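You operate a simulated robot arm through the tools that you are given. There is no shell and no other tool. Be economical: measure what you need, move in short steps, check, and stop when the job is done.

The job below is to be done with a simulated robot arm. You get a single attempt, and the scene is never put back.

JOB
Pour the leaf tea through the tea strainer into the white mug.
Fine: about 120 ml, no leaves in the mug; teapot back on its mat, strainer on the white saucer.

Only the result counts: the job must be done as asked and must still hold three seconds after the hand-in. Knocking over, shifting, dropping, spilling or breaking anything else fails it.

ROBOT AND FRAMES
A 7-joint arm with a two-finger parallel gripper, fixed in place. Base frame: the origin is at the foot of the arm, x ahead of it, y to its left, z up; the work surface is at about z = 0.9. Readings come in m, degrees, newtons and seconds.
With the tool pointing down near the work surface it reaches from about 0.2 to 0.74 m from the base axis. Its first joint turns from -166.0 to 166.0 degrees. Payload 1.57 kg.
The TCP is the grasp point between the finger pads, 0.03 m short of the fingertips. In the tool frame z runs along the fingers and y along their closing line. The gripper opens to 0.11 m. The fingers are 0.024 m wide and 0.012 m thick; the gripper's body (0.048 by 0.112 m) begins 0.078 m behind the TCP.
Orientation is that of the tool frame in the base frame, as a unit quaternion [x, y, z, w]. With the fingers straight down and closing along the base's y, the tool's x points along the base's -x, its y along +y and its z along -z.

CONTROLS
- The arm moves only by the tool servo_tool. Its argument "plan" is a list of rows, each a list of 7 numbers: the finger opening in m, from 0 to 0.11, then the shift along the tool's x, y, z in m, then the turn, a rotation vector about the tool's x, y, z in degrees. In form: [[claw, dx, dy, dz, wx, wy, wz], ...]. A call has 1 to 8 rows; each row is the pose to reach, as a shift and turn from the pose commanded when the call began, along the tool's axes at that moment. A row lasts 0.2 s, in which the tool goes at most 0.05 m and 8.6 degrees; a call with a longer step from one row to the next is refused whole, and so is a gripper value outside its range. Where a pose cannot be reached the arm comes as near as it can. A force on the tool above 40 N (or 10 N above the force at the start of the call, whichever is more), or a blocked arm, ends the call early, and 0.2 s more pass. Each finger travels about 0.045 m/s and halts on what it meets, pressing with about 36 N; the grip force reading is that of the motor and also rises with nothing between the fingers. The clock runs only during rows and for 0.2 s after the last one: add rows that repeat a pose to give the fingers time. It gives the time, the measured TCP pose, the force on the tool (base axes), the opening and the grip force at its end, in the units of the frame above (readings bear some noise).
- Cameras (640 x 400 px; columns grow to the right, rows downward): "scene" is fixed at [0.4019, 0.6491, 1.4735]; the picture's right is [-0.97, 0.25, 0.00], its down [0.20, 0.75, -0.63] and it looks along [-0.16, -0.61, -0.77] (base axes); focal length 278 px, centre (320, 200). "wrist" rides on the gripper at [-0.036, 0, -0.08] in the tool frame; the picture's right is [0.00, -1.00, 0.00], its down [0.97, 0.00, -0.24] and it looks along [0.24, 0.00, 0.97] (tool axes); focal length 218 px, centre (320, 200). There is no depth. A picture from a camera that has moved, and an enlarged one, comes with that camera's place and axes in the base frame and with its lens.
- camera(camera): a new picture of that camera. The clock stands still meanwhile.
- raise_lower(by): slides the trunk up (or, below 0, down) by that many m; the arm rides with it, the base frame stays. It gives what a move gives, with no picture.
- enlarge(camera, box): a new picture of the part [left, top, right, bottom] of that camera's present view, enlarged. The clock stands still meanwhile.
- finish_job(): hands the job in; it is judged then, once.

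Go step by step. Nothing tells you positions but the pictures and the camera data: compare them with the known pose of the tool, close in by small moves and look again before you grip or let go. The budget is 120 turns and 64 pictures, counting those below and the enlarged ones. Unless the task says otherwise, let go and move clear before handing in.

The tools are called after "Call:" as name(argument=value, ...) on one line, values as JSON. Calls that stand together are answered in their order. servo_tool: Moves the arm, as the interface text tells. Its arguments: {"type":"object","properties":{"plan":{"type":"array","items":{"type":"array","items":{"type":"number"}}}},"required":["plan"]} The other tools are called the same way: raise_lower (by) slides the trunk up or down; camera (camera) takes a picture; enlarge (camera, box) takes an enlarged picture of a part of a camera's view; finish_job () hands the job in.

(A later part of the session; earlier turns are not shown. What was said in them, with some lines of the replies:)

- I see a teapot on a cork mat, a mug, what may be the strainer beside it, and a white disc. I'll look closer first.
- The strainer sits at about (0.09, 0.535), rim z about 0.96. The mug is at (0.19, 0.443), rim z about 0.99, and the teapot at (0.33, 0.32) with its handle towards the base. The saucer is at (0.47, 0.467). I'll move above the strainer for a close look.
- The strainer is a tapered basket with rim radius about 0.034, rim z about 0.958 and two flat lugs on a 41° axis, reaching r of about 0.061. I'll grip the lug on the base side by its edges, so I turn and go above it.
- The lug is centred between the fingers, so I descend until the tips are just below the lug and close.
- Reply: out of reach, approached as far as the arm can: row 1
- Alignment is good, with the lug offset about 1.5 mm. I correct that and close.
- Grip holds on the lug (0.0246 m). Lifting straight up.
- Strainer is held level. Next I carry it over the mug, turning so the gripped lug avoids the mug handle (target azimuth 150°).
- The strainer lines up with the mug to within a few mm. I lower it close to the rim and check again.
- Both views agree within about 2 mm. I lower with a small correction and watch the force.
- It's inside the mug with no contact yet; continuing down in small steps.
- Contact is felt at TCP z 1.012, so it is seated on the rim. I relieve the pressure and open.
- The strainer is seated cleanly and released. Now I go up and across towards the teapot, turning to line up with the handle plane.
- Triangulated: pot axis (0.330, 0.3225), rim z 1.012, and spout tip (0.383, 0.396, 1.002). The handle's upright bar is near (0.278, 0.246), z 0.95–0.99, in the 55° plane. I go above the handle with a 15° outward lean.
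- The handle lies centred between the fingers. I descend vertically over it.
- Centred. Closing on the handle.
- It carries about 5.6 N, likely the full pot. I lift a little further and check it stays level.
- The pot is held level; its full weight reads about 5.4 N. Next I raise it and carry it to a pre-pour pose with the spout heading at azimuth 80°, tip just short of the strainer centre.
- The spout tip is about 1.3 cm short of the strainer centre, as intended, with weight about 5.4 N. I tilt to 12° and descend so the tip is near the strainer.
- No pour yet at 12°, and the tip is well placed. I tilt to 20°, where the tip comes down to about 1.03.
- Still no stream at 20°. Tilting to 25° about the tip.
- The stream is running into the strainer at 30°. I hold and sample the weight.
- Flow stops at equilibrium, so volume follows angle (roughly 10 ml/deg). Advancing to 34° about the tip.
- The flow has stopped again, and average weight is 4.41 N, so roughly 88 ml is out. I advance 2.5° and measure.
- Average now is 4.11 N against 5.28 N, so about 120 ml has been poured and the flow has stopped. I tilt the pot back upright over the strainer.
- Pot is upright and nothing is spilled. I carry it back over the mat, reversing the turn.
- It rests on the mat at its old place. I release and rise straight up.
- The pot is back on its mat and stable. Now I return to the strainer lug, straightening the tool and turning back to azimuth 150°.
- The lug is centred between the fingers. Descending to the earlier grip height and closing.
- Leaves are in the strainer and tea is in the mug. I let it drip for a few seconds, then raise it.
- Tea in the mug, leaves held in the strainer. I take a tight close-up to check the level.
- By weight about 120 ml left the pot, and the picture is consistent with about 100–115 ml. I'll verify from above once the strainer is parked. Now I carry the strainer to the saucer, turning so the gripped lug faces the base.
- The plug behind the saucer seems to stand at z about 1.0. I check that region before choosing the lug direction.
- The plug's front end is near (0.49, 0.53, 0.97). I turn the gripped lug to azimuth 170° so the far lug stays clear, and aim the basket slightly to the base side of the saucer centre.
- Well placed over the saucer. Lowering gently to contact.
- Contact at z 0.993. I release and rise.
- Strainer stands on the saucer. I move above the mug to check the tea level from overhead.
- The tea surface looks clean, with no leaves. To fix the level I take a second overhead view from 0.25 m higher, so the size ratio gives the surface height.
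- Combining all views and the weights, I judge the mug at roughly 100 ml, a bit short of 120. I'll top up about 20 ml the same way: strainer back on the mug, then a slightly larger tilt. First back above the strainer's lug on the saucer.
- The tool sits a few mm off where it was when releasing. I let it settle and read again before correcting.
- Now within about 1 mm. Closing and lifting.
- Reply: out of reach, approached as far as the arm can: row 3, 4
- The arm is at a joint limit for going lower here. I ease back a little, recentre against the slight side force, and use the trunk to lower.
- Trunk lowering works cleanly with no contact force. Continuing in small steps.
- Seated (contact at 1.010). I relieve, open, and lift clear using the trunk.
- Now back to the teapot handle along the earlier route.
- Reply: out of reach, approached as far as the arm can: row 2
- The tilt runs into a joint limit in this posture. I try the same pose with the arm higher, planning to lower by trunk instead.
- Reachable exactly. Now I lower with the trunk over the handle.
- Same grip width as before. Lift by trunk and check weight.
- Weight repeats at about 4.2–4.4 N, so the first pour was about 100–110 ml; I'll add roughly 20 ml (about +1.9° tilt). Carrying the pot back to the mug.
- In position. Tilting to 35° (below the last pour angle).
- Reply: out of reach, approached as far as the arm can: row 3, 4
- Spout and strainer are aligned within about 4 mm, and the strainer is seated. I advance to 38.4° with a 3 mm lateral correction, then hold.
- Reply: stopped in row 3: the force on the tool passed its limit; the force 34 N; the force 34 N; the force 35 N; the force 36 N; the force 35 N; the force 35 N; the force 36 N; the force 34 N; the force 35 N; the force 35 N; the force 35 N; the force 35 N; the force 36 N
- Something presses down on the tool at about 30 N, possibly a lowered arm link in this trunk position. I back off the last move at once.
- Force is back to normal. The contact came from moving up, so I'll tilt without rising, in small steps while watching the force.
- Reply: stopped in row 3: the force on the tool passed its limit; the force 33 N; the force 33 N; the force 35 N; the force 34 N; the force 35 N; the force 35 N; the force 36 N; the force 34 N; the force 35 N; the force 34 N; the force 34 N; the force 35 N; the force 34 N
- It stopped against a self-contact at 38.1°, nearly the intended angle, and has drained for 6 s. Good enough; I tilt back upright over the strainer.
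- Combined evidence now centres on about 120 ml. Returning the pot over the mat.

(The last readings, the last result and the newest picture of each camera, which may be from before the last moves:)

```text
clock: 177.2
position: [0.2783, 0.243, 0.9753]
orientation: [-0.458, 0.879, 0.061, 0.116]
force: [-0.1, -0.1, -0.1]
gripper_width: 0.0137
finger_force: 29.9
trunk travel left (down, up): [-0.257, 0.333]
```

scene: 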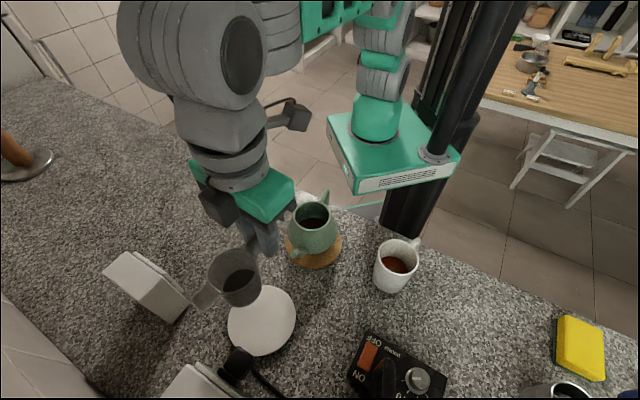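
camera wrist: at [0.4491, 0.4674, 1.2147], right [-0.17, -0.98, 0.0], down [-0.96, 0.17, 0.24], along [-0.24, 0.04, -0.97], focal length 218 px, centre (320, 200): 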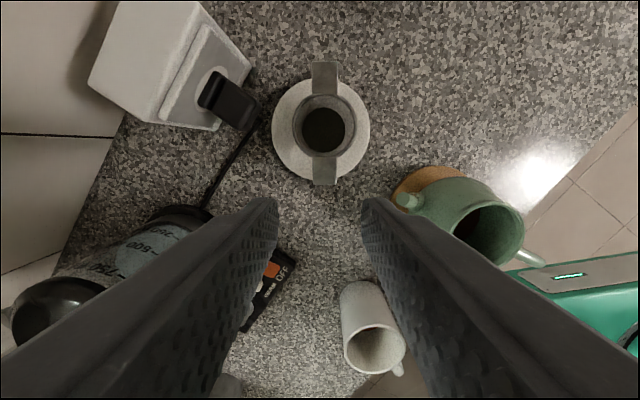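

The pot sits on the mat at exactly the expected height, so it didn't slip in the grip. Release and rise by trunk.

Call:
servo_tool(plan=[[0.02, 0, 0, 0, 0, 0, 0], [0.035, 0, 0, 0, 0, 0, 0], [0.05, 0, 0, 0, 0, 0, 0], [0.05, 0, 0, 0, 0, 0, 0]])

Call:
raise_lower(by=0.17)

Call:
servo_tool(plan=[[0.05, 0, 0, 0, 0, 7.5, 0], [0.05, 0, 0, 0, 0, 15, 0], [0.05, 0, 0, 0, 0, 15, 0]])

```text
clock: 178.2
position: [0.2785, 0.2435, 0.9758]
orientation: [-0.458, 0.879, 0.062, 0.115]
force: [0.3, -0.5, 0.2]
gripper_width: 0.0501
finger_force: 0.2
trunk travel left (down, up): [-0.257, 0.333]
```

```text
clock: 180.1
position: [0.2783, 0.2432, 1.1469]
orientation: [-0.458, 0.879, 0.061, 0.114]
force: [0.4, 0.2, 0.0]
gripper_width: 0.0502
finger_force: 0.1
trunk travel left (down, up): [-0.427, 0.163]
```

```text
clock: 180.9
position: [0.279, 0.2426, 1.1448]
orientation: [-0.462, 0.887, 0.0, -0.002]
force: [0.2, -0.3, -0.4]
gripper_width: 0.0505
finger_force: 0.0
trunk travel left (down, up): [-0.427, 0.163]
```

Call:
servo_tool(plan=[[0.045, -0.0136, 0.0299, 0, 0, 0, 8.5], [0.045, -0.0271, 0.0598, 0, 0, 0, 17], [0.045, -0.0407, 0.0896, 0, 0, 0, 25.5], [0.045, -0.0543, 0.1195, 0, 0, 0, 34], [0.045, -0.0678, 0.1494, 0, 0, 0, 42.5], [0.045, -0.0814, 0.1793, 0, 0, 0, 51], [0.045, -0.0949, 0.2091, 0, 0, 0, 59.5], [0.045, -0.1085, 0.239, 0, 0, 0, 68]])

Call:
servo_tool(plan=[[0.045, 0, 0, 0, 0, 0, 8.5], [0.045, 0, 0, 0, 0, 0, 17], [0.045, 0, 0, 0, 0, 0, 17], [0.045, 0, 0, 0, 0, 0, 17]])

Call:
servo_tool(plan=[[0.045, 0, 0, 0, 0, 0, 0]])

Call:
servo_tool(plan=[[0.045, 0, 0, 0, 0, 0, 0]])

```text
clock: 182.7
position: [0.1441, 0.4707, 1.1452]
orientation: [0.114, 0.993, 0.0, -0.001]
force: [-0.1, 0.9, 0.7]
gripper_width: 0.0448
finger_force: 0.1
trunk travel left (down, up): [-0.427, 0.163]
```

```text
clock: 183.7
position: [0.1449, 0.4705, 1.1465]
orientation: [0.26, 0.966, 0.0, -0.001]
force: [0.1, -0.3, 0.4]
gripper_width: 0.045
finger_force: 0.2
trunk travel left (down, up): [-0.427, 0.163]
```

```text
clock: 184.1
position: [0.1446, 0.4693, 1.1454]
orientation: [0.259, 0.966, 0.001, -0.001]
force: [-0.3, -0.4, 0.0]
gripper_width: 0.0449
finger_force: 0.1
trunk travel left (down, up): [-0.427, 0.163]
```

```text
clock: 184.5
position: [0.1452, 0.4686, 1.1462]
orientation: [0.259, 0.966, -0.001, 0.0]
force: [-0.3, 0.1, -0.4]
gripper_width: 0.045
finger_force: 0.0
trunk travel left (down, up): [-0.427, 0.163]
```

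Call:
raise_lower(by=-0.12)

Call:
servo_tool(plan=[[0.045, 0, 0, 0, 0, 0, 0]])

Call:
raise_lower(by=-0.0145)

Call:
servo_tool(plan=[[0.035, 0, 0, 0, 0, 0, 0], [0.025, 0, 0, 0, 0, 0, 0], [0.01, 0, 0, 0, 0, 0, 0], [0.0, 0, 0, 0, 0, 0, 0], [0.0, 0, 0, 0, 0, 0, 0], [0.0, 0, 0, 0, 0, 0, 0]])

```text
clock: 186.0
position: [0.1443, 0.4689, 1.0255]
orientation: [0.258, 0.966, 0.001, -0.001]
force: [-0.1, 0.5, 0.9]
gripper_width: 0.045
finger_force: 0.2
trunk travel left (down, up): [-0.307, 0.283]
```

```text
clock: 186.4
position: [0.1444, 0.4674, 1.0254]
orientation: [0.259, 0.966, 0.0, -0.001]
force: [0.6, -0.3, 0.5]
gripper_width: 0.0449
finger_force: 0.2
trunk travel left (down, up): [-0.307, 0.283]
```

```text
clock: 187.0
position: [0.1448, 0.4697, 1.0122]
orientation: [0.259, 0.966, 0.001, -0.001]
force: [-0.3, -0.2, 0.4]
gripper_width: 0.0452
finger_force: 0.0
trunk travel left (down, up): [-0.292, 0.298]
```

```text
clock: 188.4
position: [0.1446, 0.4679, 1.0109]
orientation: [0.259, 0.966, 0.0, -0.001]
force: [1.2, 1.6, 1.0]
gripper_width: 0.0249
finger_force: 35.7
trunk travel left (down, up): [-0.292, 0.298]
```

Lug gripped (0.0249 m). Lifting vertically by trunk with a drip pause over the mug.

Call:
raise_lower(by=0.08)

Call:
servo_tool(plan=[[0, 0, 0, 0, 0, 0, 0], [0, 0, 0, 0, 0, 0, 0], [0, 0, 0, 0, 0, 0, 0], [0, 0, 0, 0, 0, 0, 0], [0, 0, 0, 0, 0, 0, 0], [0, 0, 0, 0, 0, 0, 0], [0, 0, 0, 0, 0, 0, 0], [0, 0, 0, 0, 0, 0, 0]])

Call:
servo_tool(plan=[[0, 0, 0, 0, 0, 0, 0], [0, 0, 0, 0, 0, 0, 0], [0, 0, 0, 0, 0, 0, 0], [0, 0, 0, 0, 0, 0, 0], [0, 0, 0, 0, 0, 0, 0], [0, 0, 0, 0, 0, 0, 0], [0, 0, 0, 0, 0, 0, 0], [0, 0, 0, 0, 0, 0, 0]])

Call:
raise_lower(by=0.056)

Call:
servo_tool(plan=[[0, 0, 0, 0, 0, 0, 0]])

```text
clock: 189.6
position: [0.1431, 0.4693, 1.0911]
orientation: [0.259, 0.966, -0.001, -0.002]
force: [0.5, 0.1, -0.1]
gripper_width: 0.0252
finger_force: 36.3
trunk travel left (down, up): [-0.372, 0.218]
```

```text
clock: 191.4
position: [0.144, 0.469, 1.0913]
orientation: [0.259, 0.966, 0.001, -0.001]
force: [-0.1, 0.3, -0.6]
gripper_width: 0.0249
finger_force: 36.2
trunk travel left (down, up): [-0.372, 0.218]
```

```text
clock: 193.2
position: [0.1444, 0.4688, 1.0914]
orientation: [0.259, 0.966, 0.001, -0.001]
force: [0.2, 0.2, -1.1]
gripper_width: 0.0249
finger_force: 36.0
trunk travel left (down, up): [-0.372, 0.218]
```

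```text
clock: 194.2
position: [0.1442, 0.4692, 1.1471]
orientation: [0.258, 0.966, 0.0, -0.001]
force: [0.0, -0.3, 0.0]
gripper_width: 0.0247
finger_force: 36.0
trunk travel left (down, up): [-0.428, 0.162]
```

```text
clock: 194.6
position: [0.145, 0.4695, 1.1471]
orientation: [0.259, 0.966, 0.0, -0.001]
force: [1.1, -0.3, -0.6]
gripper_width: 0.0248
finger_force: 36.0
trunk travel left (down, up): [-0.428, 0.162]
```

Call:
servo_tool(plan=[[0, -0.018, 0.0103, 0, 0, 0, -1.5], [0, -0.05, 0.0286, 0, 0, 0, -4], [0, -0.085, 0.0487, 0, 0, 0, -7], [0, -0.12, 0.0687, 0, 0, 0, -10], [0, -0.155, 0.0888, 0, 0, 0, -13], [0, -0.19, 0.1088, 0, 0, 0, -16], [0, -0.22, 0.126, 0, 0, 0, -19], [0, -0.2327, 0.1333, 0, 0, 0, -20]])

Call:
servo_tool(plan=[[0, 0, 0, 0, 0, 0, 0], [0, 0, 0, 0, 0, 0, 0]])

Call:
servo_tool(plan=[[0, 0, 0, 0, 0, 0, 0]])

Call:
servo_tool(plan=[[0, 0, 0, 0, 0, 0, 0]])

```text
clock: 196.4
position: [0.4101, 0.4664, 1.1457]
orientation: [0.086, 0.996, -0.001, -0.002]
force: [-0.3, -0.2, -0.3]
gripper_width: 0.0249
finger_force: 35.6
trunk travel left (down, up): [-0.428, 0.162]
```

```text
clock: 197.0
position: [0.4087, 0.4665, 1.1457]
orientation: [0.087, 0.996, 0.0, -0.001]
force: [0.3, 0.0, 0.3]
gripper_width: 0.0252
finger_force: 35.5
trunk travel left (down, up): [-0.428, 0.162]
```

```text
clock: 197.4
position: [0.4097, 0.465, 1.1454]
orientation: [0.087, 0.996, 0.0, -0.002]
force: [0.1, 0.6, 0.2]
gripper_width: 0.0249
finger_force: 36.0
trunk travel left (down, up): [-0.428, 0.162]
```

```text
clock: 197.8
position: [0.4085, 0.466, 1.146]
orientation: [0.087, 0.996, 0.001, -0.001]
force: [-0.1, -0.5, -0.9]
gripper_width: 0.0248
finger_force: 36.1
trunk travel left (down, up): [-0.428, 0.162]
```

Call:
servo_tool(plan=[[0, -0.0031, 0.003, 0, 0, 0, 0], [0, -0.0031, 0.003, 0, 0, 0, 0]])

Call:
raise_lower(by=-0.142)

Call:
servo_tool(plan=[[0, 0, 0, 0, 0, 0, 0]])

Call:
raise_lower(by=-0.007)

Call:
servo_tool(plan=[[0, 0, 0, 0, 0, 0, 0]])

```text
clock: 198.4
position: [0.4122, 0.466, 1.1421]
orientation: [0.086, 0.996, 0.0, 0.0]
force: [0.4, 0.9, 0.1]
gripper_width: 0.025
finger_force: 36.7
out of reach, approached as far as the arm can: row 1, 2
trunk travel left (down, up): [-0.428, 0.162]
```

```text
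clock: 200.1
position: [0.412, 0.4666, 1.0016]
orientation: [0.087, 0.996, 0.0, -0.001]
force: [-0.4, -0.2, 0.0]
gripper_width: 0.0247
finger_force: 35.3
trunk travel left (down, up): [-0.286, 0.304]
```

```text
clock: 200.5
position: [0.4114, 0.4662, 1.001]
orientation: [0.087, 0.996, 0.0, -0.001]
force: [-1.1, -0.3, -1.2]
gripper_width: 0.0252
finger_force: 36.1
trunk travel left (down, up): [-0.286, 0.304]
```

```text
clock: 201.0
position: [0.4121, 0.4674, 0.9937]
orientation: [0.087, 0.996, -0.001, -0.001]
force: [0.8, -0.4, 1.2]
gripper_width: 0.0249
finger_force: 36.3
trunk travel left (down, up): [-0.279, 0.311]
```

```text
clock: 201.4
position: [0.4118, 0.4656, 0.9943]
orientation: [0.087, 0.996, 0.001, -0.001]
force: [-1.2, -0.3, -0.4]
gripper_width: 0.0246
finger_force: 35.6
trunk travel left (down, up): [-0.279, 0.311]
```

Call:
raise_lower(by=-0.001)

Call:
servo_tool(plan=[[0, 0, 0, 0, 0, 0, 0]])

Call:
raise_lower(by=-0.001)

Call:
servo_tool(plan=[[0, 0, 0, 0, 0, 0, 0]])

```text
clock: 201.9
position: [0.4123, 0.4661, 0.9943]
orientation: [0.087, 0.996, 0.0, 0.0]
force: [1.1, 0.4, 5.4]
gripper_width: 0.025
finger_force: 35.9
trunk travel left (down, up): [-0.278, 0.312]
```

```text
clock: 202.3
position: [0.4119, 0.4667, 0.9936]
orientation: [0.086, 0.996, 0.002, 0.0]
force: [2.0, 1.2, 7.1]
gripper_width: 0.0248
finger_force: 36.2
trunk travel left (down, up): [-0.278, 0.312]
```

```text
clock: 202.8
position: [0.4119, 0.4662, 0.9932]
orientation: [0.087, 0.996, 0.002, 0.001]
force: [1.6, 1.8, 13.1]
gripper_width: 0.025
finger_force: 36.0
trunk travel left (down, up): [-0.277, 0.313]
```

```text
clock: 203.2
position: [0.4113, 0.4657, 0.9932]
orientation: [0.086, 0.996, 0.001, 0.001]
force: [0.7, 2.5, 17.0]
gripper_width: 0.0248
finger_force: 36.3
trunk travel left (down, up): [-0.277, 0.313]
```

The strainer is on the saucer. I relieve the load, open, and rise clear.

Call:
raise_lower(by=0.0018)

Call:
servo_tool(plan=[[0.03, 0, 0, 0, 0, 0, 0], [0.042, 0, 0, 0, 0, 0, 0], [0.042, 0, 0, 0, 0, 0, 0]])

Call:
raise_lower(by=0.18)

Call:
servo_tool(plan=[[0.042, 0, 0, 0, 0, 0, 0], [0.042, 0, 0, 0, 0, 0, 0]])

```text
clock: 203.8
position: [0.412, 0.4664, 0.9929]
orientation: [0.087, 0.996, -0.002, -0.001]
force: [-0.5, -0.2, 9.1]
gripper_width: 0.0248
finger_force: 36.1
trunk travel left (down, up): [-0.279, 0.311]
```

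```text
clock: 204.6
position: [0.4123, 0.4652, 0.9933]
orientation: [0.087, 0.996, 0.0, -0.001]
force: [0.4, -0.1, -0.7]
gripper_width: 0.042
finger_force: 0.0
trunk travel left (down, up): [-0.279, 0.311]
```

```text
clock: 206.6
position: [0.4127, 0.4669, 1.1732]
orientation: [0.087, 0.996, 0.0, -0.001]
force: [0.0, -1.1, 0.1]
gripper_width: 0.0418
finger_force: 0.1
trunk travel left (down, up): [-0.459, 0.131]
```

```text
clock: 207.2
position: [0.4125, 0.4656, 1.1744]
orientation: [0.087, 0.996, 0.0, -0.001]
force: [0.1, 0.3, -0.5]
gripper_width: 0.0421
finger_force: 0.0
trunk travel left (down, up): [-0.459, 0.131]
```

By force and pose readings, the pot is back on its mat, the strainer is on the saucer, and the arm is clear. I have no pictures left, so I hand in.

Call:
finish_job()

```text
The job is handed in.
```

I poured the tea through the strainer into the white mug, put the teapot back on its mat and left the strainer on the white saucer. I estimate about 120 ml in the mug, but the readings spread from about 110 to 145 ml. The first pour looked short at about 100 ml, so I topped it up.

I saw no leaves in the mug after the first pour. I had no pictures left after the top-up, so the final leaf check, the teapot on its mat and the strainer on its saucer rest on force and position readings alone.

The mug looked about 1.5 mm out of place in the last picture.
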